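You operate a simulated robot arm through the tools that you are given. There is no shell and no other tool. Be economical: measure what you need, move in short steps, check, and stop when the job is done.

Carry out the task below with a simulated robot arm. There is one attempt and no reset: what you move stays moved.

## Task
Lock off the chain drive and tension the slack strand into the green.
Fine: free its orange lever first and lock it again; the drive stays locked off.

The check looks at the end state, three seconds after you hand in, the way a careful person would. Anything else that was tipped, shoved, dropped, spilled or broken makes it a failure.

## Robot
A 6-joint arm with a two-finger parallel gripper on a trunk, on a base that drives. Base frame: it is fixed to the floor where the robot stands at the start and does not move with it; the origin is under the middle of the robot, x ahead of it, y to its left, z up. Lengths are in mm, angles in degrees, forces in N, time in s.
With the tool pointing down near the work surface it reaches from about 180 to 600 mm from the robot's upright axis, wherever it stands. Its first joint turns from -166.0 to 166.0 degrees. Places, roughly: chain conveyor [1400, 200, 300]; large brass knob [400, 900, 300]; left grey clamp knob [700, 1100, 500]; middle grey clamp knob [600, 1000, 500]; red switch of the button box [500, 0, 800]; right grey clamp knob [400, 700, 500]; small brass knob [400, 800, 400]; yellow lock tab [400, -100, 800]. Payload 3.91 kg.
Tool frame: the origin (TCP) lies between the finger pads and is the grasp point; the fingertips stand 30 mm ahead of it; z points along the fingers, y is the line along which they close. Largest opening 110 mm; finger width 20, thickness 10; the body of the gripper, 48 by 112 mm, starts 55 mm behind the TCP.
Orientation is that of the tool frame in the base frame, as [roll, pitch, yaw] about the fixed x, y, z axes, in that order (R = Rz(yaw) Ry(pitch) Rx(roll)). With the fingers straight down and closing along the base's y, the tool's x points along the base's -x, its y along +y and its z along -z.

## Interface
- The arm moves only by the tool play_rows. Its argument "increments" is a list that holds one entry, the list of rows, each a list of 7 numbers: the shift along the tool's x, y, z in mm, then the turn, a rotation vector about the tool's x, y, z in degrees, then the opening, from 0 (shut) to 1 (fully open). In form: [[[tx, ty, tz, ax, ay, az, hand], ...]]. A call has 1 to 12 rows; each row is the pose to reach, as a shift and turn from the pose commanded when the call began, along the tool's axes at that moment. A row lasts 0.2 s, in which the tool goes at most 50 mm and 8.6 degrees; a call with a longer step from one row to the next is refused whole, and so is a gripper value outside its range. A pose out of reach is approached as far as the arm can. The call stops where the force on the tool passes 70 N (or 10 N more than at its start, if that is more) or the arm is blocked; 0.2 s more then pass. The fingers move at their own pace (about 45 mm/s each) and stop on an object; they squeeze with about 35 N. The grip force told is the motor's: it shows also when the fingers shut on nothing. Time passes only in rows, and 0.2 s behind the last, so rows that repeat a pose let the fingers close. It gives the time, the measured TCP pose, the force on the tool (base axes), the opening and the grip force at its end, in the units of the frame above (readings bear some noise), with the torque about the TCP (base axes, N m) and any sound that the robot's microphone picked up.
- Cameras (640 x 400 px; columns grow to the right, rows downward): "scene" is now at [2, 188.1, 1420.8]; the picture's right is [0.49, -0.87, 0.00], its down [-0.72, -0.41, -0.57] and it looks along [0.49, 0.28, -0.82] (base axes); focal length 264 px, centre (320, 200). "wrist" rides on the gripper at [71, 22, -107] in the tool frame; the picture's right is [-0.29, 0.96, 0.00], its down [-0.76, -0.23, -0.61] and it looks along [-0.58, -0.18, 0.79] (tool axes); focal length 243 px, centre (320, 200).
- capture(camera): a new picture of that camera. No time passes.
- slide_trunk(by): slides the trunk up (or, below 0, down) by that many mm; the arm and the scene camera ride with it, the base frame stays. It gives what a move gives, with no picture.
- drive_base(legs): drives the robot by 1 to 6 legs, each [ahead, left, turn to the left] in mm, mm and degrees, along the robot's own axes; the way and the turn of a leg run together, so that a leg with both is an arc; at most 1500 mm and 180 degrees a leg. The arm and the cameras ride along, it lands a little off, and it stops where it bumps. It gives what a move gives.
- pan_tilt(pan, tilt): turns the head with the scene camera to pan (to the left, within 86 degrees either way) and tilt (down, from -29 to 69), counted from straight ahead of the robot. It gives what a move gives.
- point_at(camera, pixels): for up to 12 pixels [column, row] of the newest picture of that camera ("zoom" is the newest enlarged one), the place [x, y, z] in the base frame of the surface seen there, good to about 2 mm. No time passes.
- close_up(camera, box): a new picture of the part [left, top, right, bottom] of that camera's present view, enlarged. No time passes.
- sign_off(): hands the job in; it is judged then, once.

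Keep the steps short. Do not move on a guess: measure, check each grasp and each placing, and mend mistakes. In all there are 80 turns and 48 pictures (those below and enlarged ones count). Leave the gripper open and the arm clear of the work at the hand-in unless told otherwise, and finish with a single line.

The tools are called after "Request:" as name(argument=value, ...) on one line, values as JSON. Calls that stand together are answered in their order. play_rows: Moves the arm, as the interface text tells. Its arguments: {"type":"object","properties":{"increments":{"type":"array","items":{"type":"array","items":{"type":"array","items":{"type":"number"}}}}},"required":["increments"]} The other tools are called the same way: slide_trunk (by) slides the trunk up or down; drive_base (legs) drives the base; pan_tilt (pan, tilt) turns the head that bears the scene camera; capture (camera) takes a picture; point_at (camera, pixels) gives the place of the surface under pixels of a picture; close_up (camera, box) takes an enlarged picture of a part of a camera's view; sign_off () hands the job in.

At the start:

```text
clock: 0.0
tool_pos: [220.7, 385.9, 1074.2]
tool_rot: [180.0, 0.1, 180.0]
wrist_force: [0.5, -0.1, 0.6]
torque: [0.0, 0.01, 0.02]
grip_width: 109.6
grasp_force: 0.0
trunk travel left (down, up): [-400.0, 190.0]
robot x, y, heading: [2.5, 1.7, -0.0]
head pan, tilt: [29.5, 55.3]
```

scene: 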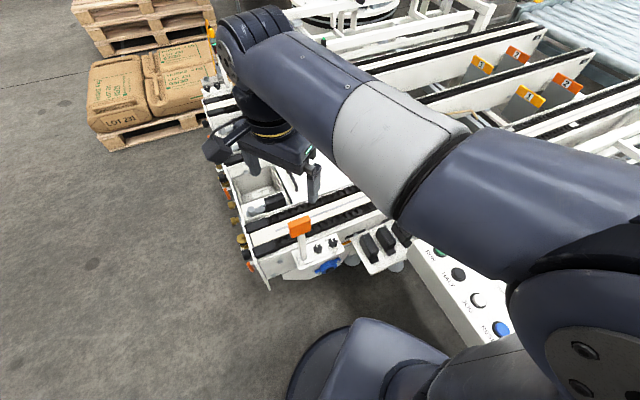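
wrist: 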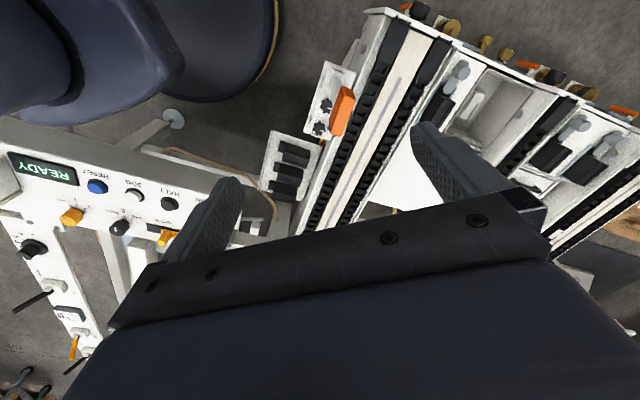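

I see a conveyor with belts, a button panel, and knobs on the conveyor's left side. First I turn the head toward the button box ahead.

Request:
pan_tilt(pan=-5, tilt=50)

Request:
capture(camera="scene")

Request:
close_up(camera="wrist", box=[0, 100, 320, 400])

```text
clock: 1.0
tool_pos: [220.9, 385.4, 1074.7]
tool_rot: [180.0, -0.1, -180.0]
wrist_force: [-0.1, 0.8, 0.0]
torque: [-0.02, 0.02, -0.04]
grip_width: 109.7
grasp_force: 0.1
trunk travel left (down, up): [-400.0, 190.0]
robot x, y, heading: [0.2, -0.1, -0.1]
head pan, tilt: [-5.0, 50.0]
```

```text
45 pictures are left
```

scene: 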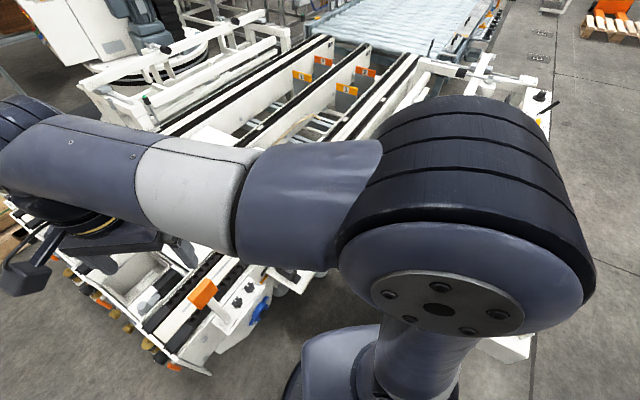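

```text
1.33 times, centred on (160, 250) of wrist
```

zoom: 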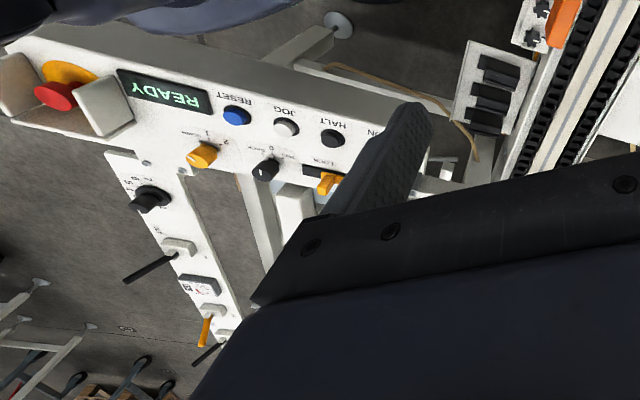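

The panel is partly hidden by a finger in the wrist view. I shift the tool 220 mm toward -y (well above everything) to see the panel.

Request:
play_rows(increments=[[[0, -45, 0, 0, 0, 0, 1], [0, -90, 0, 0, 0, 0, 1], [0, -135, 0, 0, 0, 0, 1], [0, -180, 0, 0, 0, 0, 1], [0, -220, 0, 0, 0, 0, 1]]])

Request:
capture(camera="wrist")

Request:
capture(camera="scene")

```text
clock: 2.2
tool_pos: [222.5, 167.3, 1075.0]
tool_rot: [-180.0, 0.0, 180.0]
wrist_force: [0.3, -0.1, -0.9]
torque: [-0.01, 0.06, 0.01]
grip_width: 109.9
grasp_force: 0.1
trunk travel left (down, up): [-400.0, 190.0]
robot x, y, heading: [-0.5, 1.1, 0.1]
head pan, tilt: [-5.0, 50.0]
```

```text
43 pictures are left
```

wrist: 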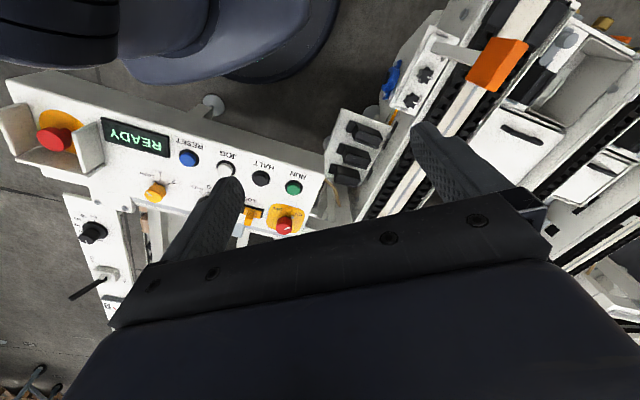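

```text
42 pictures are left
```

scene: 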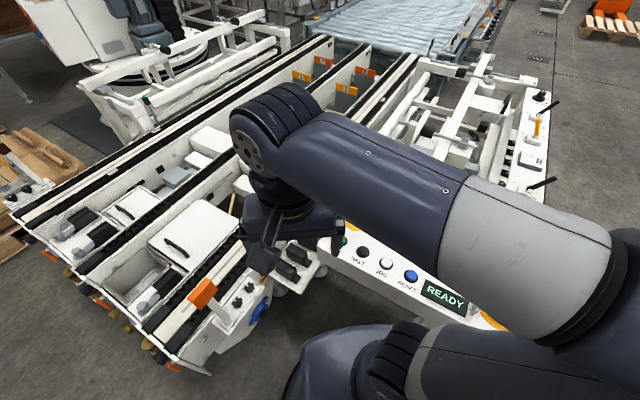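

The panel now shows a red element on yellow at (285,222) and an orange tab at (252,213). I enlarge that and get places.

Request:
close_up(camera="wrist", box=[90, 100, 350, 262])

Request:
point_at(camera="wrist", pixels=[[285, 225], [292, 213], [250, 213], [293, 188], [260, 179], [155, 192], [92, 232], [55, 138], [495, 65], [135, 135]])

Request:
close_up(camera="scene", box=[0, 180, 280, 380])

```text
2.46 times, centred on (220, 181) of wrist
```

zoom: 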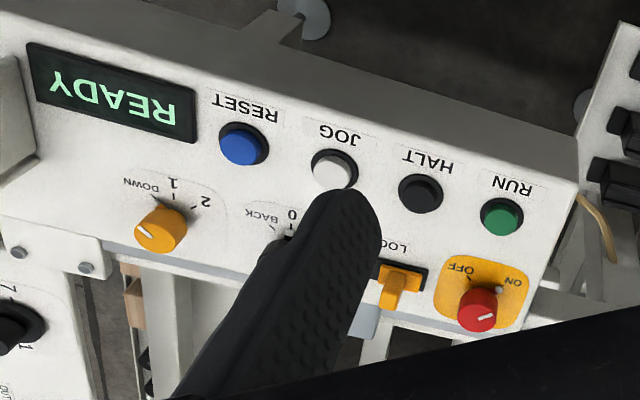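

```text
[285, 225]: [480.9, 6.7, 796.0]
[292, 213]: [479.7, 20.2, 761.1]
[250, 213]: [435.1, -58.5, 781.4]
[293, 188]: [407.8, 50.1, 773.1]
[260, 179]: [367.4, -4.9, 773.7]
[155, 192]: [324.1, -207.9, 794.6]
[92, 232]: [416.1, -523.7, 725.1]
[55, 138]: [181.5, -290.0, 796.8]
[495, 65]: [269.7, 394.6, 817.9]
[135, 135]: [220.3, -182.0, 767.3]
```

```text
2.00 times, centred on (140, 280) of scene
```

zoom: 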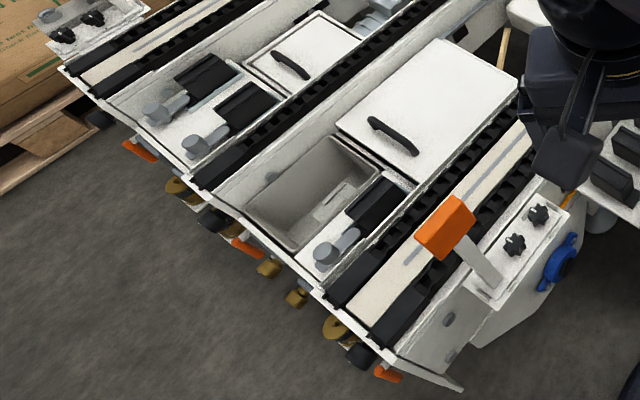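

The red switch (481,7,796) has ON/OFF labels, lock tab (435,-58,781) beside it. I move the tool to beside/above the switch to look closer at its pointer (staying at z 900).

Request:
play_rows(increments=[[[-36, -8, 22, 0, 0, 0, 1], [-72, -15, 44, 0, 0, 0, 1], [-109, -23, 66, 0, 0, 0, 1], [-145, -30, 88, 0, 0, 0, 1], [-181, -38, 110, 0, 0, 0, 1], [-218, -46, 131, 0, 0, 0, 1], [-254, -53, 153, 0, 0, 0, 1], [-290, -61, 175, 0, 0, 0, 1]]])

Request:
capture(camera="wrist")

```text
clock: 4.0
tool_pos: [511.4, 104.6, 900.7]
tool_rot: [-180.0, 0.0, -180.0]
wrist_force: [-0.3, 0.0, 0.6]
torque: [0.0, -0.02, 0.0]
grip_width: 110.0
grasp_force: 0.0
trunk travel left (down, up): [-400.0, 190.0]
robot x, y, heading: [3.5, 0.9, 0.2]
head pan, tilt: [-5.0, 50.0]
```

```text
39 pictures are left
```

wrist: 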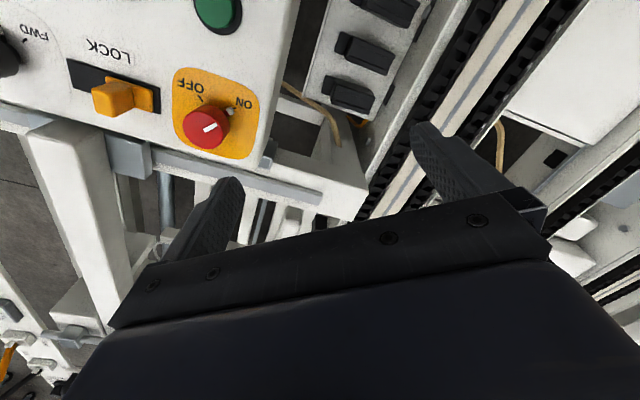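

Request:
close_up(camera="wrist", box=[60, 40, 270, 171])

Request:
point_at(camera="wrist", pixels=[[206, 128], [192, 120], [210, 145], [222, 120], [199, 101], [234, 108], [112, 98], [120, 90], [146, 98], [76, 72], [180, 80], [245, 150]])

```text
3.05 times, centred on (165, 106) of wrist
```

zoom: 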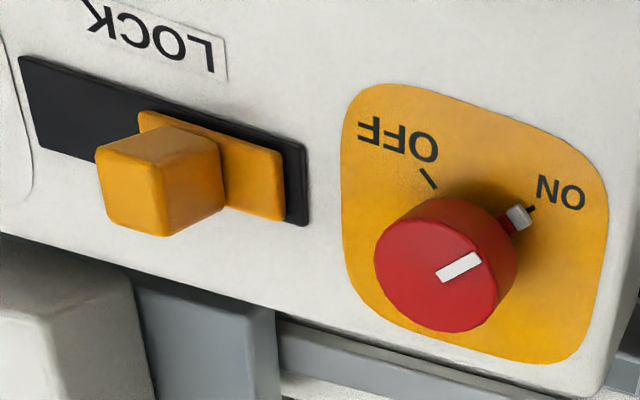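

```text
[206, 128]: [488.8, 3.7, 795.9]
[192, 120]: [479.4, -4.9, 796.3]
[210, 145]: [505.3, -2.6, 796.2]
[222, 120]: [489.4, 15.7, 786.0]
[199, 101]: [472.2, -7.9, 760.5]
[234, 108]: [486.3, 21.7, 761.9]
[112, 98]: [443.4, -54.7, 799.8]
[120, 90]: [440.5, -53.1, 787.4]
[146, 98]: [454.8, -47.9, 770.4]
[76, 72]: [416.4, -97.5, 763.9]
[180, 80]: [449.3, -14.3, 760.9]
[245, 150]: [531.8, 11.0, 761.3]
```

The pointer stands at ON. I measure the pointer line, ticks and knob rim precisely in the enlarged picture.

Request:
point_at(camera="zoom", pixels=[[438, 277], [480, 259], [424, 170], [435, 187], [533, 207], [376, 262], [497, 290], [430, 331], [430, 222], [528, 215], [104, 170], [218, 170]])

Request:
point_at(camera="zoom", pixels=[[160, 130], [120, 215], [160, 185], [30, 70], [35, 140], [300, 160], [290, 215], [350, 150], [450, 350], [280, 190], [140, 120], [272, 160]])

```text
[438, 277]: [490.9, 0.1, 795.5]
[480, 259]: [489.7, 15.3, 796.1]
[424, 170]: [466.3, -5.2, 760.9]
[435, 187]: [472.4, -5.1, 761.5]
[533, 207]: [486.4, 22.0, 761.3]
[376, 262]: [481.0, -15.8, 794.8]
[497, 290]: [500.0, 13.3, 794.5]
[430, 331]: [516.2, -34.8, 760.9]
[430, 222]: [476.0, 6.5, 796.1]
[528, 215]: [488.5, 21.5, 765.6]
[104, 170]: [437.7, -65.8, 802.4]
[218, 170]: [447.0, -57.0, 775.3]
```

```text
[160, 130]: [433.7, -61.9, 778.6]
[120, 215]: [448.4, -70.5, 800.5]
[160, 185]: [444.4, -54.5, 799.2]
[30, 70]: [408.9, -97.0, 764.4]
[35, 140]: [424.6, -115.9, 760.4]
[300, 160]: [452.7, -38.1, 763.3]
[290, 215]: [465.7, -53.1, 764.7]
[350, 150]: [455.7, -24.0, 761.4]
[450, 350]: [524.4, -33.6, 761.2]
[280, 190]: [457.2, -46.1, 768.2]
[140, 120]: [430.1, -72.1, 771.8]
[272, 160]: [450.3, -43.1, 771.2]
```

Knob centre (490.5,0), top z 796, pointer at ~95°, OFF tick at ~190°: a 90° turn counter-clockwise from above. I line up above it, turned 45° so the fingers avoid the pointer nub.

Request:
play_rows(increments=[[[3, -18, 0, 0, 0, 7.5, 0.6], [7, -35, 0, 0, 0, 15, 0.6], [11, -53, 0, 0, 0, 22.5, 0.6], [14, -70, 0, 0, 0, 30, 0.6], [18, -88, 0, 0, 0, 37.5, 0.6], [21, -104.6, 0, 0, 0, 45, 0.6], [21, -104.6, 30, 0, 0, 45, 0.6], [21, -104.6, 60, 0, 0, 45, 0.6]]])

Request:
capture(camera="wrist")

```text
clock: 5.8
tool_pos: [489.0, 0.6, 842.1]
tool_rot: [-180.0, -0.1, 134.9]
wrist_force: [-1.3, -0.7, -0.1]
torque: [-0.04, -0.02, -0.01]
grip_width: 66.2
grasp_force: 0.1
trunk travel left (down, up): [-400.0, 190.0]
robot x, y, heading: [-3.6, -2.2, -0.1]
head pan, tilt: [-5.0, 50.0]
```

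```text
37 pictures are left
```

wrist: 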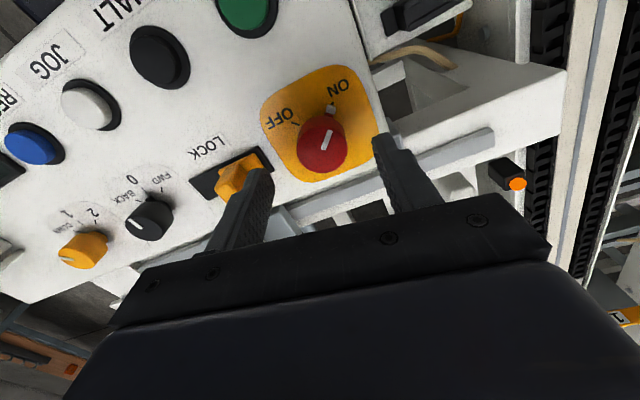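

Aligned around the knob. I narrow the opening to ~48 mm so the left finger clears the lock tab, descend 40 mm and close.

Request:
play_rows(increments=[[[0, 0, 0, 0, 0, 0, 0.44], [0, 0, 20, 0, 0, 0, 0.44], [0, 0, 40, 0, 0, 0, 0.44], [0, 0, 40, 0, 0, 0, 0.0], [0, 0, 40, 0, 0, 0, 0.0], [0, 0, 40, 0, 0, 0, 0.0]]])

Request:
capture(camera="wrist")

```text
clock: 7.2
tool_pos: [488.2, 1.2, 798.0]
tool_rot: [179.9, -0.1, 135.1]
wrist_force: [1.8, 3.6, -6.0]
torque: [-0.1, -1.02, -0.01]
grip_width: 35.7
grasp_force: 44.8
trunk travel left (down, up): [-400.0, 190.0]
robot x, y, heading: [2.2, -1.6, -0.1]
head pan, tilt: [-5.0, 50.0]
```

```text
36 pictures are left
```

wrist: 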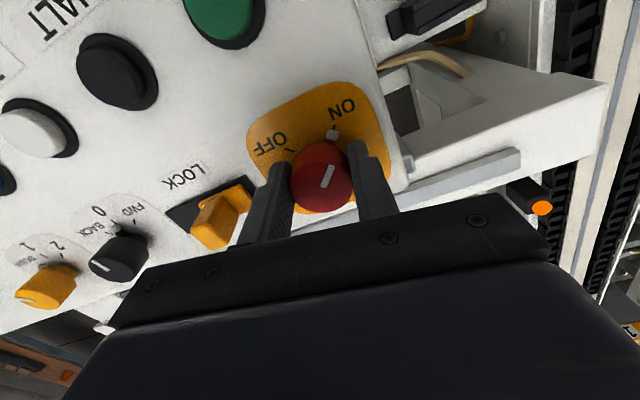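

Knob held (35.7 mm wide). Now turn it 90° counter-clockwise from above (tool -z).

Request:
play_rows(increments=[[[0, 0, 0, 0, 0, -8.3, 0], [0, 0, 0, 0, 0, -16.6, 0], [0, 0, 0, 0, 0, -25, 0], [0, 0, 0, 0, 0, -33, 0], [0, 0, 0, 0, 0, -41, 0], [0, 0, 0, 0, 0, -49.5, 0], [0, 0, 0, 0, 0, -58, 0], [0, 0, 0, 0, 0, -66, 0], [0, 0, 0, 0, 0, -74, 0], [0, 0, 0, 0, 0, -82, 0], [0, 0, 0, 0, 0, -90, 0]]])

Request:
capture(camera="wrist")

```text
clock: 9.6
tool_pos: [489.4, -1.0, 799.5]
tool_rot: [179.9, -0.1, -134.9]
wrist_force: [-18.0, -24.8, -19.4]
torque: [-0.79, -0.09, -0.01]
grip_width: 36.1
grasp_force: 44.7
trunk travel left (down, up): [-400.0, 190.0]
robot x, y, heading: [0.8, -2.3, -0.0]
head pan, tilt: [-5.0, 50.0]
```

```text
35 pictures are left
```

wrist: 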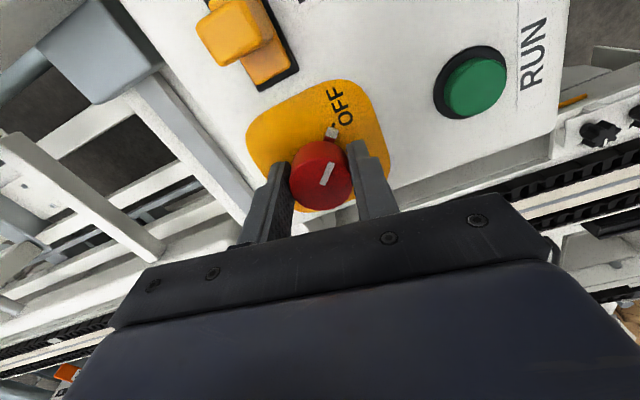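

Pointer now at OFF. I release and lift 60 mm and look at the tab.

Request:
play_rows(increments=[[[0, 0, 0, 0, 0, 0, 0.44], [0, 0, 0, 0, 0, 0, 0.44], [0, 0, -30, 0, 0, 0, 0.44], [0, 0, -70, 0, 0, 0, 0.44], [0, 0, -100, 0, 0, 0, 0.44]]])

Request:
close_up(camera="wrist", box=[140, 0, 460, 200])

```text
clock: 10.8
tool_pos: [488.1, 2.1, 902.1]
tool_rot: [-179.9, 0.1, -134.9]
wrist_force: [-0.7, -0.1, -0.9]
torque: [-0.01, -0.02, 0.02]
grip_width: 48.3
grasp_force: 0.1
trunk travel left (down, up): [-400.0, 190.0]
robot x, y, heading: [0.4, 0.3, -0.1]
head pan, tilt: [-5.0, 50.0]
```

```text
2.00 times, centred on (300, 100) of wrist
```

zoom: 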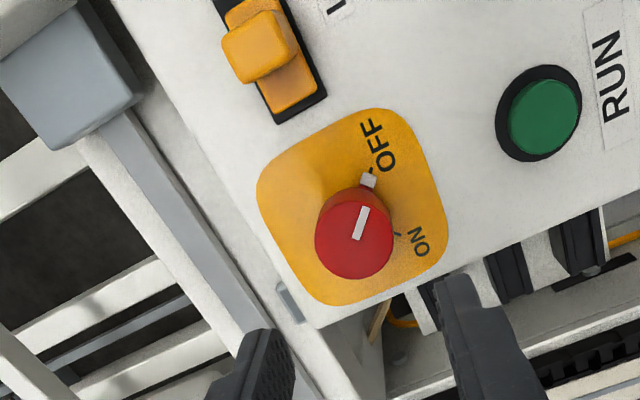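

OFF confirmed. Measure the tab block in this enlarged view.

Request:
point_at(camera="zoom", pixels=[[222, 40], [276, 12], [238, 80], [298, 50], [258, 45], [280, 100], [316, 95], [278, 122], [266, 80], [232, 60]])

```text
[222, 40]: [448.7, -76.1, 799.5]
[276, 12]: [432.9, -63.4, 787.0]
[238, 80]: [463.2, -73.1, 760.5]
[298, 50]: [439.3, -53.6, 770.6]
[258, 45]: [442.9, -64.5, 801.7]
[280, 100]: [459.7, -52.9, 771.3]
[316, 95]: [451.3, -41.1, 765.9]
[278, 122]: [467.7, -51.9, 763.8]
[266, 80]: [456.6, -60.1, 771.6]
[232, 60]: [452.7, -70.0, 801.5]
```

Tab block top centre ≈ (443,-64.5,801), slot runs at 53°. I move over it with fingers closing across the slot and descend to grip.

Request:
play_rows(increments=[[[39, -8, 0, 0, 0, -4, 0.5], [78.9, -15.3, 0, 0, 0, -8, 0.5], [78.9, -15.3, 40, 0, 0, -8, 0.5], [78.9, -15.3, 75, 0, 0, -8, 0.5], [78.9, -15.3, 98, 0, 0, -8, 0.5], [78.9, -15.3, 98, 0, 0, -8, 0], [78.9, -15.3, 98, 0, 0, -8, 0], [78.9, -15.3, 98, 0, 0, -8, 0]]])

Request:
capture(camera="wrist")

```text
clock: 12.6
tool_pos: [443.8, -65.3, 802.8]
tool_rot: [179.8, -0.2, -126.9]
wrist_force: [-11.2, 8.4, -1.8]
torque: [0.11, -0.11, 0.35]
grip_width: 21.6
grasp_force: 38.8
trunk travel left (down, up): [-400.0, 190.0]
robot x, y, heading: [-0.7, -1.3, -0.3]
head pan, tilt: [-5.0, 50.0]
```

```text
33 pictures are left
```

wrist: 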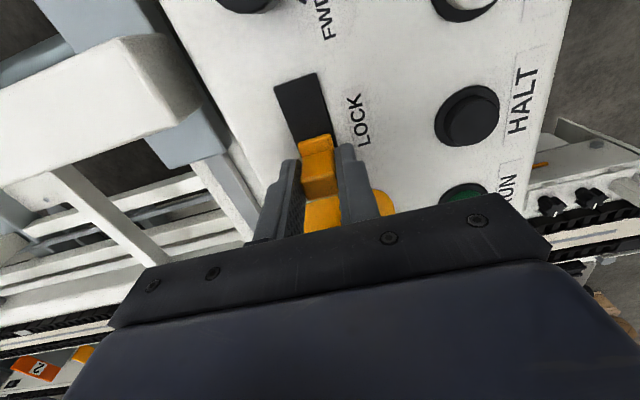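

Tab held (21.6 mm). Slide it along tool +x (away from the switch) in small steps.

Request:
play_rows(increments=[[[5, 0, 0, 0, 0, 0, 0], [10, 0, 0, 0, 0, 0, 0], [15, 0, 0, 0, 0, 0, 0], [20, 0, 0, 0, 0, 0, 0], [24, 0, 0, 0, 0, 0, 0]]])

Request:
capture(camera="wrist")

```text
clock: 13.8
tool_pos: [429.6, -83.8, 803.9]
tool_rot: [-179.9, 0.0, -127.0]
wrist_force: [-18.4, 13.1, 23.9]
torque: [0.2, 0.29, 0.57]
grip_width: 21.5
grasp_force: 45.3
trunk travel left (down, up): [-400.0, 190.0]
robot x, y, heading: [-1.1, 0.3, -0.1]
head pan, tilt: [-5.0, 50.0]
```

```text
32 pictures are left
```

wrist: 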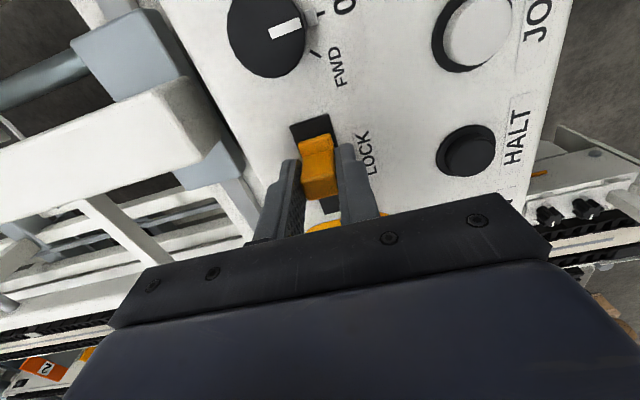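

Still a little slot left ahead of the tab. Continue until it meets its stop.

Request:
play_rows(increments=[[[3, 0, 0, 0, 0, 0, 0], [6, 0, 0, 0, 0, 0, 0], [9, 0, 0, 0, 0, 0, 0], [12, 0, 0, 0, 0, 0, 0], [15, 0, 0, 0, 0, 0, 0]]])

Request:
capture(camera="wrist")

```text
clock: 15.0
tool_pos: [423.1, -93.8, 800.6]
tool_rot: [-179.9, 0.0, -127.1]
wrist_force: [2.4, 44.4, 1.7]
torque: [0.44, -0.17, 0.21]
grip_width: 21.6
grasp_force: 44.9
trunk travel left (down, up): [-400.0, 190.0]
robot x, y, heading: [1.6, 0.5, 0.1]
head pan, tilt: [-5.0, 50.0]
```

```text
31 pictures are left
```

wrist: 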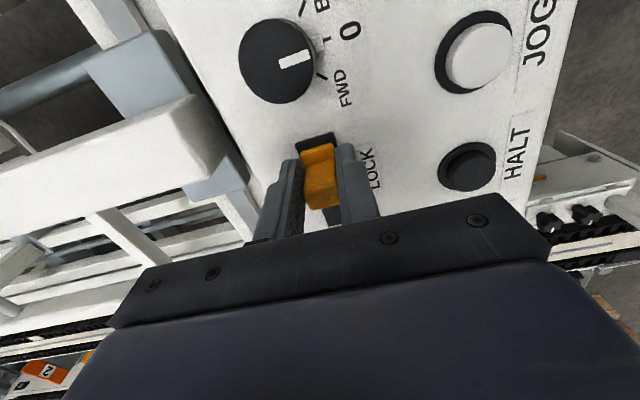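

It pushed against its stop (≈44 N). Release, lift 200 mm and look at panel.

Request:
play_rows(increments=[[[0, 0, 0, 0, 0, 0, 0.4], [0, 0, 0, 0, 0, 0, 0.5], [0, 0, -45, 0, 0, 0, 0.5], [0, 0, -90, 0, 0, 0, 0.5], [0, 0, -135, 0, 0, 0, 0.5], [0, 0, -180, 0, 0, 0, 0.5], [0, 0, -220, 0, 0, 0, 0.5]]])

Request:
capture(camera="wrist")

```text
clock: 16.6
tool_pos: [425.4, -98.9, 1025.9]
tool_rot: [-180.0, 0.1, -127.0]
wrist_force: [0.6, -0.5, 0.5]
torque: [-0.01, 0.01, 0.0]
grip_width: 54.9
grasp_force: 0.0
trunk travel left (down, up): [-400.0, 190.0]
robot x, y, heading: [0.8, -4.3, -0.0]
head pan, tilt: [-5.0, 50.0]
```

```text
30 pictures are left
```

wrist: 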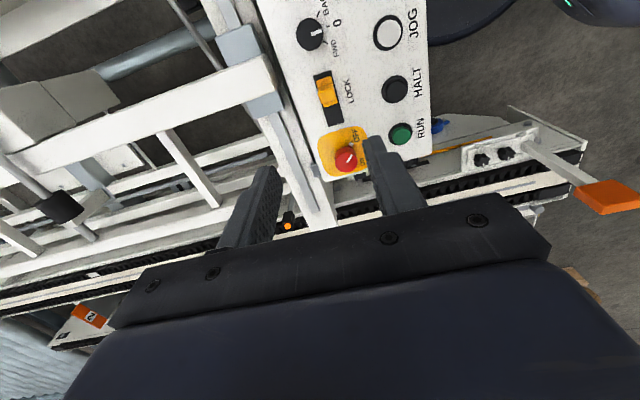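

Lock tab is now at the far end of its slot and switch is OFF. I retract the arm to a compact pose and turn the head left to survey the way to the tensioner side.

Request:
play_rows(increments=[[[-17, 40, -5, 0, 0, 6.6, 0.5], [-33, 80, -10, 0, 0, 13.2, 0.5], [-50, 120, -15, 0, 0, 19.8, 0.5], [-67, 160, -20, 0, 0, 26.4, 0.5], [-84, 200, -25, 0, 0, 33, 0.5], [-100, 240, -30, 0, 0, 39.6, 0.5], [-117, 280, -35, 0, 0, 46.2, 0.5], [-134, 320, -40, 0, 0, 53, 0.5]]])

Request:
pan_tilt(pan=65, tilt=45)

Request:
capture(camera="scene")

```text
clock: 18.4
tool_pos: [250.1, 201.0, 1062.0]
tool_rot: [-180.0, -0.1, -180.0]
wrist_force: [-0.3, 0.1, -0.7]
torque: [0.01, 0.01, 0.02]
grip_width: 55.0
grasp_force: 0.0
trunk travel left (down, up): [-400.0, 190.0]
robot x, y, heading: [0.6, 3.8, 0.3]
head pan, tilt: [-5.0, 50.0]
```

```text
clock: 19.8
tool_pos: [250.6, 199.4, 1062.7]
tool_rot: [-180.0, 0.1, 180.0]
wrist_force: [-0.9, 0.1, 0.1]
torque: [0.0, 0.02, -0.03]
grip_width: 55.1
grasp_force: 0.1
trunk travel left (down, up): [-400.0, 190.0]
robot x, y, heading: [0.5, -1.6, 0.1]
head pan, tilt: [65.0, 45.0]
```

```text
29 pictures are left
```

scene: 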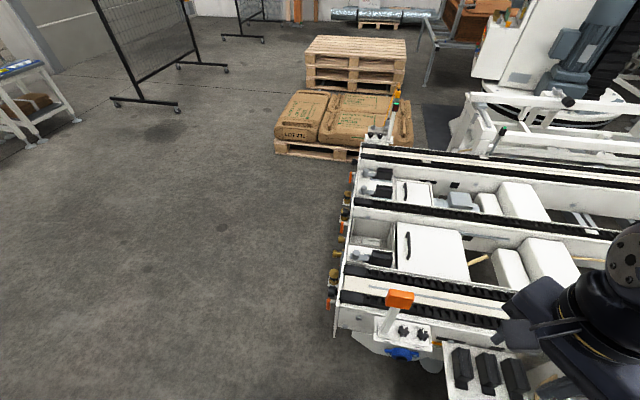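

Request:
point_at(camera="scene", pixels=[[335, 335], [340, 290], [357, 160], [275, 150], [320, 152], [385, 335], [400, 298], [220, 230]])

Request:
close_up(camera="scene", box=[310, 120, 470, 370])

```text
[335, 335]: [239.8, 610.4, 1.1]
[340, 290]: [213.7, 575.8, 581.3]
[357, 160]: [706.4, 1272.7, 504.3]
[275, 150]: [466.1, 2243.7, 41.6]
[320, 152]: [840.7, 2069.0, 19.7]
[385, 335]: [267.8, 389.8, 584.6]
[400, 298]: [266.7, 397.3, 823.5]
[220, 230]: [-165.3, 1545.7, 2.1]
```

```text
1.60 times, centred on (390, 245) of scene
```

zoom: 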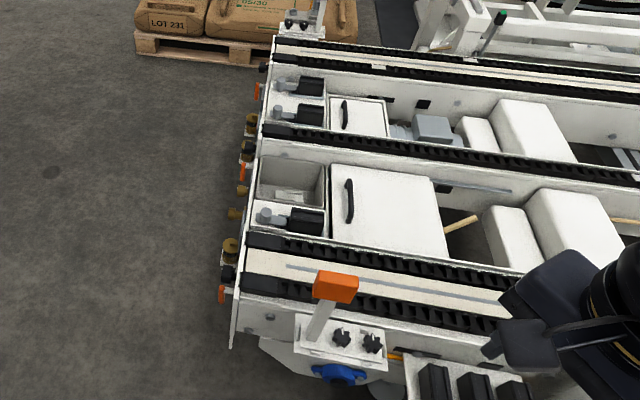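

End face runs from (214,576) to (706,1273). I back off 300, go left 1330, then turn right 35.5° to face it from ~850 mm.

Request:
drive_base(legs=[[-300, 0, 0], [0, 1330, 0], [0, 0, -35.5]])

Request:
pan_tilt(pan=0, tilt=42)

Request:
capture(camera="scene")

```text
clock: 29.6
tool_pos: [55.1, 1304.3, 1061.5]
tool_rot: [180.0, 0.0, 142.3]
wrist_force: [0.1, 0.4, 0.0]
torque: [0.03, -0.03, 0.01]
grip_width: 54.9
grasp_force: 0.0
trunk travel left (down, up): [-400.0, 190.0]
robot x, y, heading: [-267.3, 1297.7, -37.9]
head pan, tilt: [65.0, 45.0]
```

```text
clock: 31.0
tool_pos: [53.6, 1303.8, 1061.0]
tool_rot: [-179.9, 0.0, 142.4]
wrist_force: [-1.0, -0.8, -0.3]
torque: [-0.02, -0.02, 0.0]
grip_width: 54.8
grasp_force: 0.1
trunk travel left (down, up): [-400.0, 190.0]
robot x, y, heading: [-262.7, 1299.6, -37.8]
head pan, tilt: [0.0, 42.0]
```

```text
27 pictures are left
```

scene: 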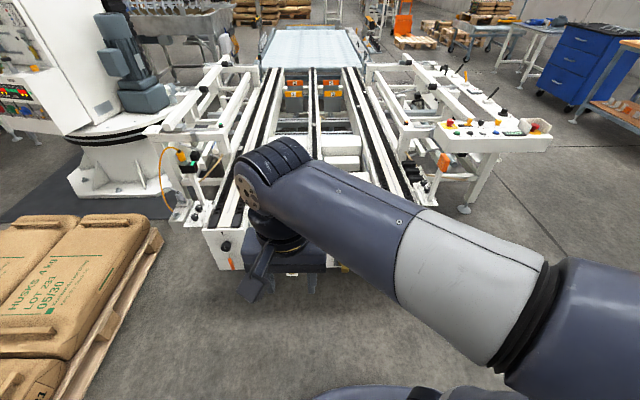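

The arm hides the face. I swing the tool to the robot's left (+200 left, 200 back) and look again.

Request:
play_rows(increments=[[[20, 40, 0, 0, 0, 0, 0.5], [50, 80, 0, 0, 0, 0, 0.5], [85, 115, 0, 0, 0, 0, 0.5], [120, 150, 0, 0, 0, 0, 0.5], [155, 180, 0, 0, 0, 0, 0.5], [195, 205, 0, 0, 0, 0, 0.5], [235, 230, 0, 0, 0, 0, 0.5]]])

Request:
pan_tilt(pan=0, tilt=50)

Request:
capture(camera="scene")

```text
clock: 32.6
tool_pos: [5.5, 1628.8, 1062.3]
tool_rot: [180.0, 0.1, 142.4]
wrist_force: [0.6, -0.9, -0.3]
torque: [0.01, -0.03, -0.01]
grip_width: 55.2
grasp_force: 0.0
trunk travel left (down, up): [-400.0, 190.0]
robot x, y, heading: [-265.3, 1301.4, -37.5]
head pan, tilt: [0.0, 42.0]
```

```text
clock: 33.3
tool_pos: [5.7, 1629.0, 1064.3]
tool_rot: [179.9, 0.0, 142.3]
wrist_force: [0.3, -0.3, -0.6]
torque: [0.0, 0.02, 0.02]
grip_width: 54.8
grasp_force: 0.0
trunk travel left (down, up): [-400.0, 190.0]
robot x, y, heading: [-266.0, 1297.9, -37.4]
head pan, tilt: [0.0, 50.0]
```

```text
26 pictures are left
```

scene: 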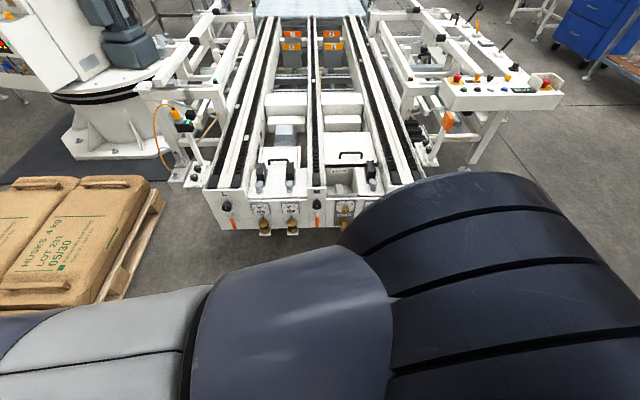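

Now I can see the face. Enlarge it.

Request:
close_up(camera="scene", box=[205, 150, 365, 250])

Request:
close_up(camera="scene", box=[240, 20, 440, 210])

```text
4.00 times, centred on (285, 200) of scene
```

zoom: 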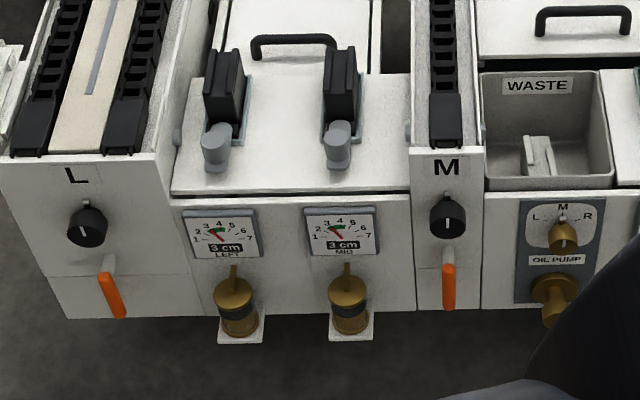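

```text
2.11 times, centred on (340, 115) of scene
```

zoom: 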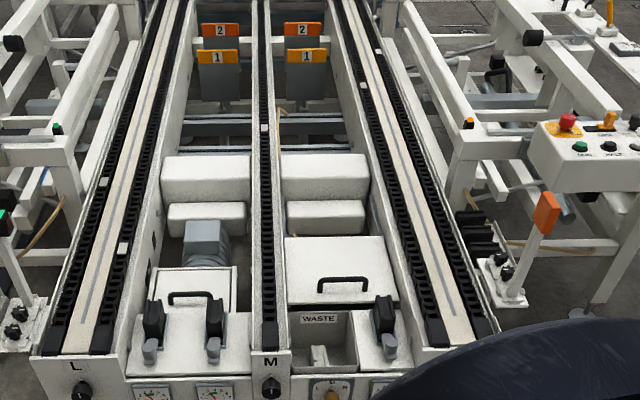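

Gauges LEFT and MID with brass winders, L/M black knobs with orange levers, and an oil-pump plate. The right part is hidden. I bring the tool forward to view the whole face with the wrist camera.

Request:
play_rows(increments=[[[-32, -23, 22, 0, -1.5, 0, 0.5], [-64, -47, 44, 0, -3, 0, 0.5], [-96, -70, 66, 0, -4.5, 0, 0.5], [-128, -93, 87, 0, -6, 0, 0.5], [-160, -117, 109, 0, -7.5, 0, 0.5], [-192, -140, 131, 0, -9, 0, 0.5], [-225, -163, 153, 0, -10.5, 0, 0.5], [-257, -187, 175, 0, -12, 0, 0.5], [-289, -210, 197, 0, -13.5, 0, 0.5], [-321, -233, 218, 0, -15, 0, 0.5], [-353, -257, 240, 0, -16.5, 0, 0.5], [-385, -280, 262, 0, -18, 0, 0.5]]])

Request:
capture(camera="wrist")

```text
clock: 35.9
tool_pos: [145.8, 1169.7, 802.1]
tool_rot: [-180.0, 18.0, 142.3]
wrist_force: [0.1, 0.3, -0.2]
torque: [-0.03, -0.02, 0.0]
grip_width: 54.8
grasp_force: 0.1
trunk travel left (down, up): [-400.0, 190.0]
robot x, y, heading: [-265.2, 1299.1, -37.8]
head pan, tilt: [0.0, 50.0]
```

```text
23 pictures are left
```

wrist: 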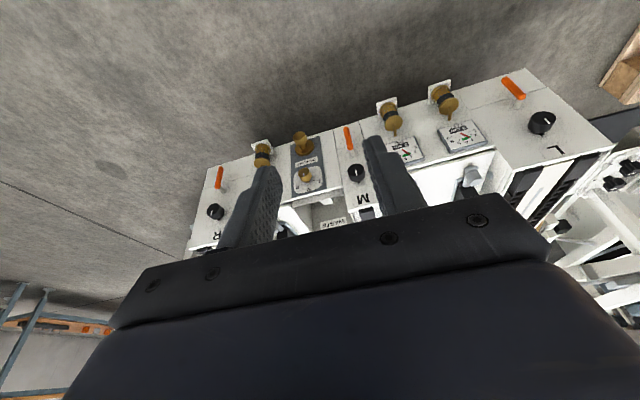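

The picture is upside-down; right gauge is behind the left finger. I tilt 12° more so that the face moves up in the picture.

Request:
play_rows(increments=[[[0, 0, 0, 0, -6, 0, 0.5], [0, 0, 0, 0, -12, 0, 0.5], [0, 0, 0, 0, -12, 0, 0.5]]])

Request:
close_up(camera="wrist", box=[180, 30, 380, 190])

Request:
close_up(camera="wrist", box=[340, 10, 580, 160])

```text
clock: 36.7
tool_pos: [142.8, 1173.3, 800.9]
tool_rot: [-179.9, 30.0, 142.4]
wrist_force: [-0.6, 1.3, 0.2]
torque: [0.02, 0.02, 0.01]
grip_width: 55.2
grasp_force: 0.1
trunk travel left (down, up): [-400.0, 190.0]
robot x, y, heading: [-263.3, 1301.6, -37.6]
head pan, tilt: [0.0, 50.0]
```

```text
2.50 times, centred on (280, 110) of wrist
```

zoom: 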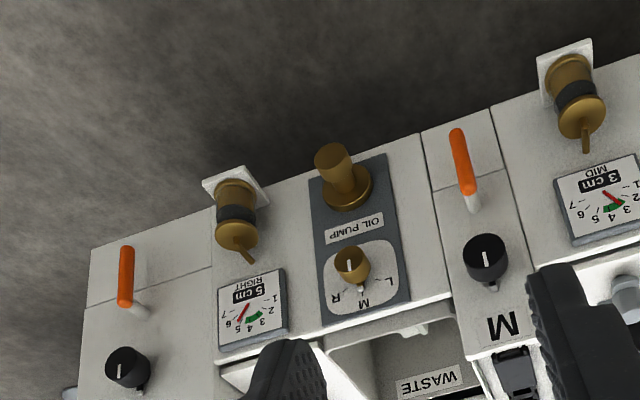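

```text
2.67 times, centred on (460, 85) of wrist
```

zoom: 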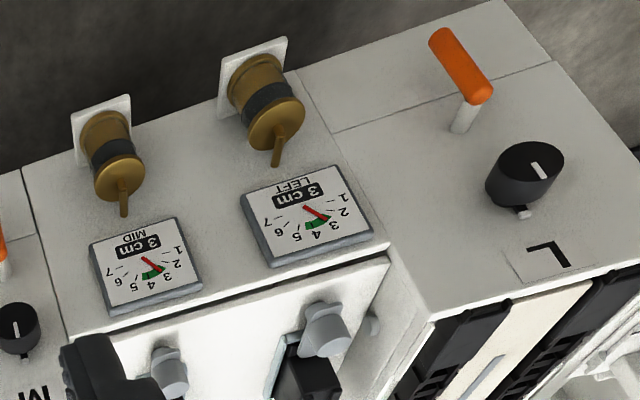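

RIGHT gauge reads 5 cm, out of its green arc; LEFT and MID read 3 in the green. So the right strand is the slack one. I go closer: 100 ahead, 150 right, trunk down 300.

Request:
drive_base(legs=[[100, -150, 0]])

Request:
slide_trunk(by=-300)

Request:
play_rows(increments=[[[0, 0, 0, 0, -7, 0, 0.5], [0, 0, 0, 0, -14, 0, 0.5], [0, 0, 0, 0, -21, 0, 0.5], [0, 0, 0, 0, -28, 0, 0.5], [0, 0, 0, 0, -35, 0, 0.5]]])

Request:
capture(camera="wrist")

```text
clock: 38.2
tool_pos: [128.6, 994.6, 800.5]
tool_rot: [180.0, 30.0, 142.3]
wrist_force: [0.1, 0.0, -0.5]
torque: [-0.01, 0.01, -0.03]
grip_width: 55.0
grasp_force: 0.0
trunk travel left (down, up): [-400.0, 190.0]
robot x, y, heading: [-281.1, 1122.3, -37.7]
head pan, tilt: [0.0, 50.0]
```

```text
clock: 41.2
tool_pos: [128.7, 994.8, 500.9]
tool_rot: [180.0, 30.0, 142.2]
wrist_force: [-0.5, 0.4, 0.3]
torque: [0.0, -0.02, 0.04]
grip_width: 54.9
grasp_force: 0.0
trunk travel left (down, up): [-100.0, 490.0]
robot x, y, heading: [-281.0, 1122.1, -37.9]
head pan, tilt: [0.0, 50.0]
```

```text
clock: 42.4
tool_pos: [149.8, 1000.1, 528.6]
tool_rot: [-178.9, 64.9, 143.2]
wrist_force: [-0.7, 0.0, 0.4]
torque: [0.03, 0.02, 0.0]
grip_width: 55.0
grasp_force: 0.2
out of reach, approached as far as the arm can: row 4, 5
trunk travel left (down, up): [-100.0, 490.0]
robot x, y, heading: [-281.3, 1120.4, -37.7]
head pan, tilt: [0.0, 50.0]
```

```text
20 pictures are left
```

wrist: 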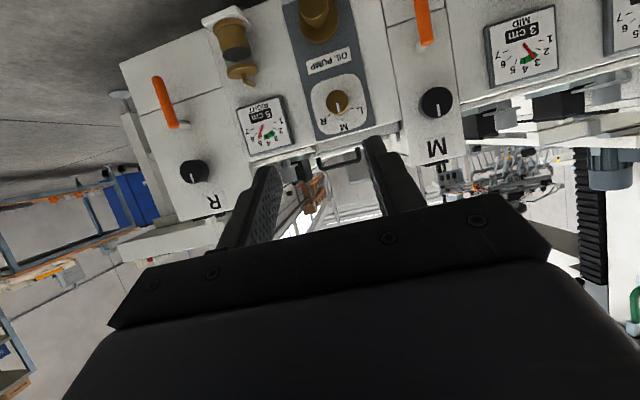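

I measure the key parts here.

Request:
close_up(camera="wrist", box=[120, 0, 400, 200])

Request:
point_at(camera="wrist", pixels=[[158, 85], [172, 122], [195, 171], [240, 72], [232, 42], [230, 14], [338, 104], [318, 15], [265, 125], [160, 150], [215, 120], [380, 60]])

```text
2.00 times, centred on (260, 100) of wrist
```

zoom: 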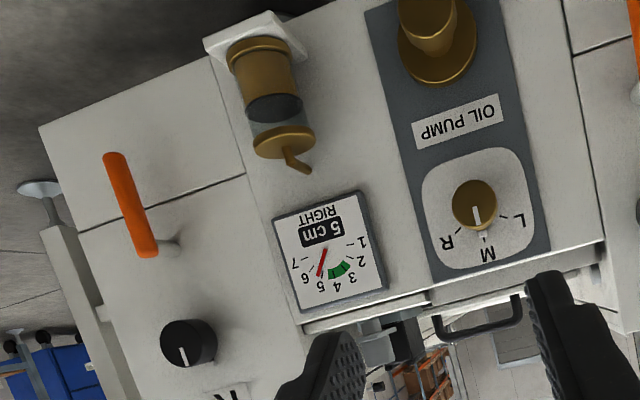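

```text
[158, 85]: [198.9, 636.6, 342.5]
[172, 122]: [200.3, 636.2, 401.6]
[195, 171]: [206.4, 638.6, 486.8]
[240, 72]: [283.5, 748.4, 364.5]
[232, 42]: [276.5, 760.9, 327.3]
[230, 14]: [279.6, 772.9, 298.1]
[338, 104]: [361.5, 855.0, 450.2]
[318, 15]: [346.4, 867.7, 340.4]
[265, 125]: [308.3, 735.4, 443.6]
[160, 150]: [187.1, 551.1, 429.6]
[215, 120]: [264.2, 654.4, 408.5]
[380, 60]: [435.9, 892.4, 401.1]
```

The RIGHT gauge sits at 5+ with green 3–4. Brass/glass parts are oilers; strand R has its black knob (s≈638,z≈487) and orange lever (z 335–405). I bring the tool horizontal, pointing at the face, 150 mm in front, to look closely.

Request:
play_rows(increments=[[[3, -36, 29, 0, -4, 0, 0.5], [6, -71, 58, 0, -8, 0, 0.5], [8, -107, 86, 0, -12.5, 0, 0.5], [11, -142, 115, 0, -17, 0, 0.5], [14, -178, 144, 0, -21, 0, 0.5], [16.5, -213, 172.7, 0, -25, 0, 0.5], [16.5, -213, 172.7, 0, -25, 0, 0.5]]])

Request:
capture(camera="wrist")

```text
clock: 44.0
tool_pos: [221.6, 803.8, 456.7]
tool_rot: [-95.6, 83.6, -137.1]
wrist_force: [-0.6, 0.2, 0.0]
torque: [-0.01, 0.01, -0.02]
grip_width: 54.8
grasp_force: 0.1
out of reach, approached as far as the arm can: row 1, 2, 3, 4, 5, 6, 7
trunk travel left (down, up): [-100.0, 490.0]
robot x, y, heading: [-286.4, 1122.5, -37.7]
head pan, tilt: [0.0, 50.0]
```

```text
18 pictures are left
```

wrist: 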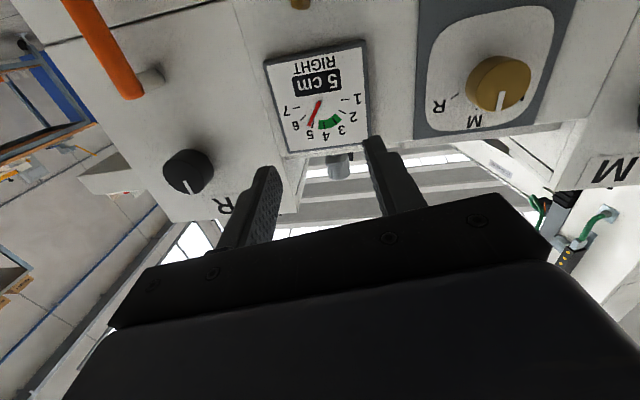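

The arm can't fold that close with a horizontal tool (needs ~600+ mm ahead). I advance 50 mm toward the face, which should be reachable, and read the pose.

Request:
play_rows(increments=[[[0, 0, 25, 0, 0, 0, 0.5], [0, 0, 50, 0, 0, 0, 0.5], [0, 0, 50, 0, 0, 0, 0.5]]])

```text
clock: 44.8
tool_pos: [265.6, 775.3, 454.0]
tool_rot: [-96.8, 83.5, -138.8]
wrist_force: [-0.2, -1.4, 0.6]
torque: [-0.02, -0.02, 0.03]
grip_width: 54.9
grasp_force: 0.1
out of reach, approached as far as the arm can: row 2, 3
trunk travel left (down, up): [-100.0, 490.0]
robot x, y, heading: [-277.5, 1122.1, -37.7]
head pan, tilt: [0.0, 50.0]
```

Commands now count from the reached pose. I back off 70 mm, lower the trunk the last 100 mm, then raise the tool back ~90 mm and shift right, correcting the 6° roll/yaw errors.

Request:
play_rows(increments=[[[0, 0, -35, 0, 0, 0, 0.5], [0, 0, -70, 0, 0, 0, 0.5]]])

Request:
slide_trunk(by=-100)

Request:
play_rows(increments=[[[-30, -20, 0, 0, 0, 0, 0.5], [-60, -40, 0, 0, 0, 0, 0.5], [-90, -60, 0, 0, 0, 0, 0.5], [-90, -60, 0, 0, 0, 0, 0.5]]])

```text
clock: 45.4
tool_pos: [214.8, 822.2, 456.9]
tool_rot: [-96.3, 83.0, -137.7]
wrist_force: [0.5, 0.4, 0.0]
torque: [-0.02, 0.02, 0.01]
grip_width: 54.7
grasp_force: 0.1
trunk travel left (down, up): [-100.0, 490.0]
robot x, y, heading: [-281.9, 1121.8, -37.6]
head pan, tilt: [0.0, 50.0]
```

```text
clock: 46.7
tool_pos: [213.7, 822.5, 357.8]
tool_rot: [-96.2, 83.0, -137.8]
wrist_force: [0.2, 0.1, -0.4]
torque: [-0.01, 0.05, -0.01]
grip_width: 55.4
grasp_force: 0.2
trunk travel left (down, up): [0.0, 590.0]
robot x, y, heading: [-281.2, 1116.2, -37.9]
head pan, tilt: [0.0, 50.0]
```

```text
clock: 47.7
tool_pos: [193.8, 805.5, 454.6]
tool_rot: [-96.6, 83.0, -138.9]
wrist_force: [-0.1, -0.1, 0.5]
torque: [0.01, 0.01, 0.0]
grip_width: 54.9
grasp_force: 0.0
out of reach, approached as far as the arm can: row 2, 3, 4
trunk travel left (down, up): [0.0, 590.0]
robot x, y, heading: [-281.2, 1120.8, -37.6]
head pan, tilt: [0.0, 50.0]
```

Lateral move fell short again; likely the arm is folded too tight. I drive back 120 mm (turning left 1.7° to square up) to work with a longer reach.

Request:
drive_base(legs=[[-120, 0, 1.7]])

```text
clock: 49.0
tool_pos: [106.6, 894.7, 454.9]
tool_rot: [-96.5, 83.0, -137.1]
wrist_force: [0.1, 0.2, -0.6]
torque: [-0.01, 0.03, -0.04]
grip_width: 55.0
grasp_force: 0.0
trunk travel left (down, up): [0.0, 590.0]
robot x, y, heading: [-376.4, 1191.5, -35.8]
head pan, tilt: [0.0, 50.0]
```

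Square now. I command the exact horizontal orientation and move to 110 mm from the face in front of the R lever/knob.

Request:
play_rows(increments=[[[5, -22, 33, -0.9, -0.2, 1.4, 0.5], [10, -44, 67, -1.8, -0.4, 2.8, 0.5], [16, -66, 100, -2.7, -0.6, 4.2, 0.5], [21, -88, 134, -3.6, -0.8, 5.6, 0.5], [26, -110, 167.4, -4.4, -1.06, 6.9, 0.5], [26, -110, 167.4, -4.4, -1.06, 6.9, 0.5]]])

Request:
capture(camera="wrist")

```text
clock: 50.4
tool_pos: [228.9, 787.2, 449.6]
tool_rot: [125.8, 88.7, 82.8]
wrist_force: [-0.1, -0.3, -0.3]
torque: [-0.01, -0.03, 0.01]
grip_width: 55.1
grasp_force: 0.0
out of reach, approached as far as the arm can: row 1, 2, 3, 4, 5, 6
trunk travel left (down, up): [0.0, 590.0]
robot x, y, heading: [-375.7, 1192.7, -36.0]
head pan, tilt: [0.0, 50.0]
```

```text
17 pictures are left
```

wrist: 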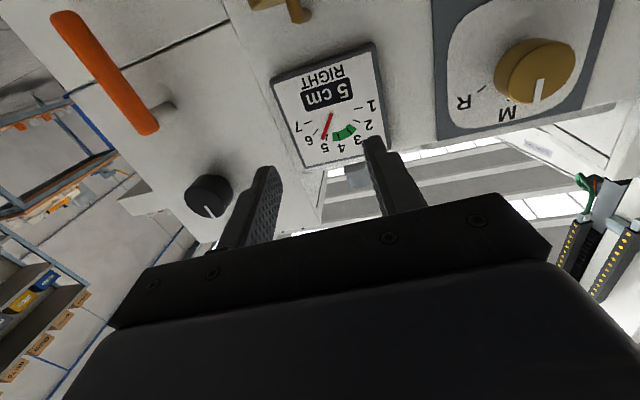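

The arm seems limited in moving to the right of its axis with a horizontal tool. I drive the robot 210 mm right so R lies to its left.

Request:
drive_base(legs=[[-20, -210, 0]])

```text
clock: 52.0
tool_pos: [88.6, 629.2, 449.0]
tool_rot: [125.0, 88.6, 82.2]
wrist_force: [0.7, -0.4, 0.4]
torque: [0.01, -0.03, 0.03]
grip_width: 55.0
grasp_force: 0.0
trunk travel left (down, up): [0.0, 590.0]
robot x, y, heading: [-519.6, 1035.6, -36.0]
head pan, tilt: [0.0, 50.0]
```

Now move 91 mm left to centre near the R lever and square the tool.

Request:
play_rows(increments=[[[3.5, 30, 2, -2.2, -0.2, -0.4, 0.5], [7, 60, 4, -4.4, -0.5, -0.8, 0.5], [10.7, 91, 5.4, -6.65, -0.73, -1.2, 0.5], [10.7, 91, 5.4, -6.65, -0.73, -1.2, 0.5]]])

Request:
capture(camera="wrist")

```text
clock: 53.0
tool_pos: [155.8, 690.6, 438.9]
tool_rot: [-88.3, 90.0, -124.6]
wrist_force: [0.2, 0.4, -0.7]
torque: [-0.03, 0.01, 0.01]
grip_width: 54.9
grasp_force: 0.1
trunk travel left (down, up): [0.0, 590.0]
robot x, y, heading: [-521.7, 1031.9, -35.9]
head pan, tilt: [0.0, 50.0]
```

```text
16 pictures are left
```

wrist: 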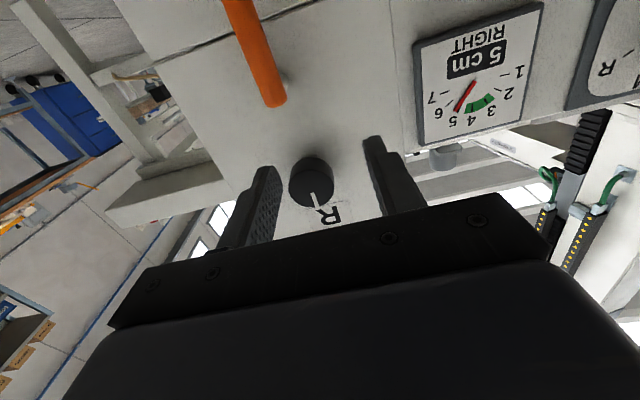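

Squared and reachable; gauge is visible too. I measure lever, knob and gauge points.

Request:
point_at(camera="wrist", pixels=[[232, 8], [255, 50], [272, 92], [276, 104], [288, 85], [312, 178], [316, 200], [295, 175], [330, 175], [310, 160], [310, 204], [300, 60]])

Request:
close_up(camera="wrist", box=[200, 0, 400, 220])

```text
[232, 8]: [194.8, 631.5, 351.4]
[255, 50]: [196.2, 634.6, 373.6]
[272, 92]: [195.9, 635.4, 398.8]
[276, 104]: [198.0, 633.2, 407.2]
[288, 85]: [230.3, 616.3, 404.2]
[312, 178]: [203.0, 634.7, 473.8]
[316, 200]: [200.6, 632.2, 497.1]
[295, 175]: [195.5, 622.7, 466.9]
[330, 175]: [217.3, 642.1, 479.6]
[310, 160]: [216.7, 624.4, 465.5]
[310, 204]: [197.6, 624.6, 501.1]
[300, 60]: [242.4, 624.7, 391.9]
```

```text
1.82 times, centred on (300, 110) of wrist
```

zoom: 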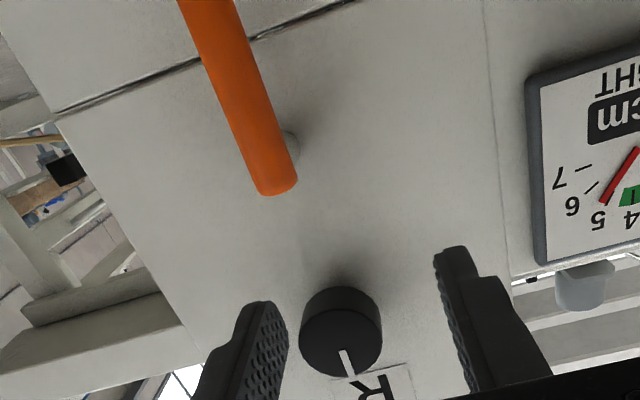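

Lever: vertical bar at s≈628, z 335–407, front 42 mm off the face, pivot post ≈ z 398. I go down in front of its lower end, advance, and close on it.

Request:
play_rows(increments=[[[40, -10, 0, 0, 0, 0, 0.5], [87, -21, 0, 0, 0, 0, 0.5], [87, -21, 35, 0, 0, 0, 0.5], [87, -21, 67, 0, 0, 0, 0.5], [87, -21, 67, 0, 0, 0, 0], [87, -21, 67, 0, 0, 0, 0], [87, -21, 67, 0, 0, 0, 0], [87, -21, 67, 0, 0, 0, 0]]])

Request:
capture(camera="wrist")

```text
clock: 54.8
tool_pos: [197.4, 634.0, 350.8]
tool_rot: [124.8, 89.9, 87.1]
wrist_force: [-36.8, -24.8, 1.1]
torque: [0.0, -0.62, -0.24]
grip_width: 16.6
grasp_force: 45.1
out of reach, approached as far as the arm can: row 2, 3, 4, 5, 6, 7, 8
trunk travel left (down, up): [0.0, 590.0]
robot x, y, heading: [-521.2, 1035.0, -36.2]
head pan, tilt: [0.0, 50.0]
```

```text
14 pictures are left
```

wrist: 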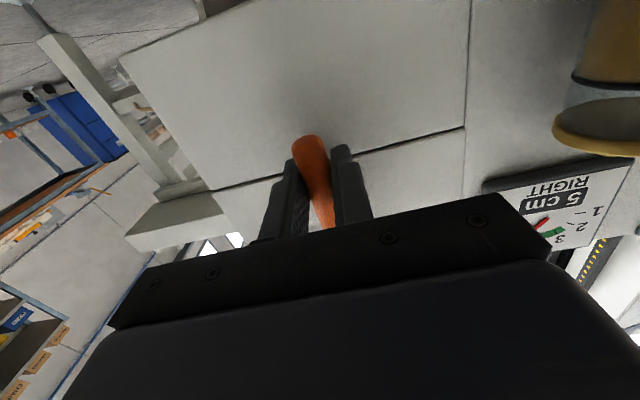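

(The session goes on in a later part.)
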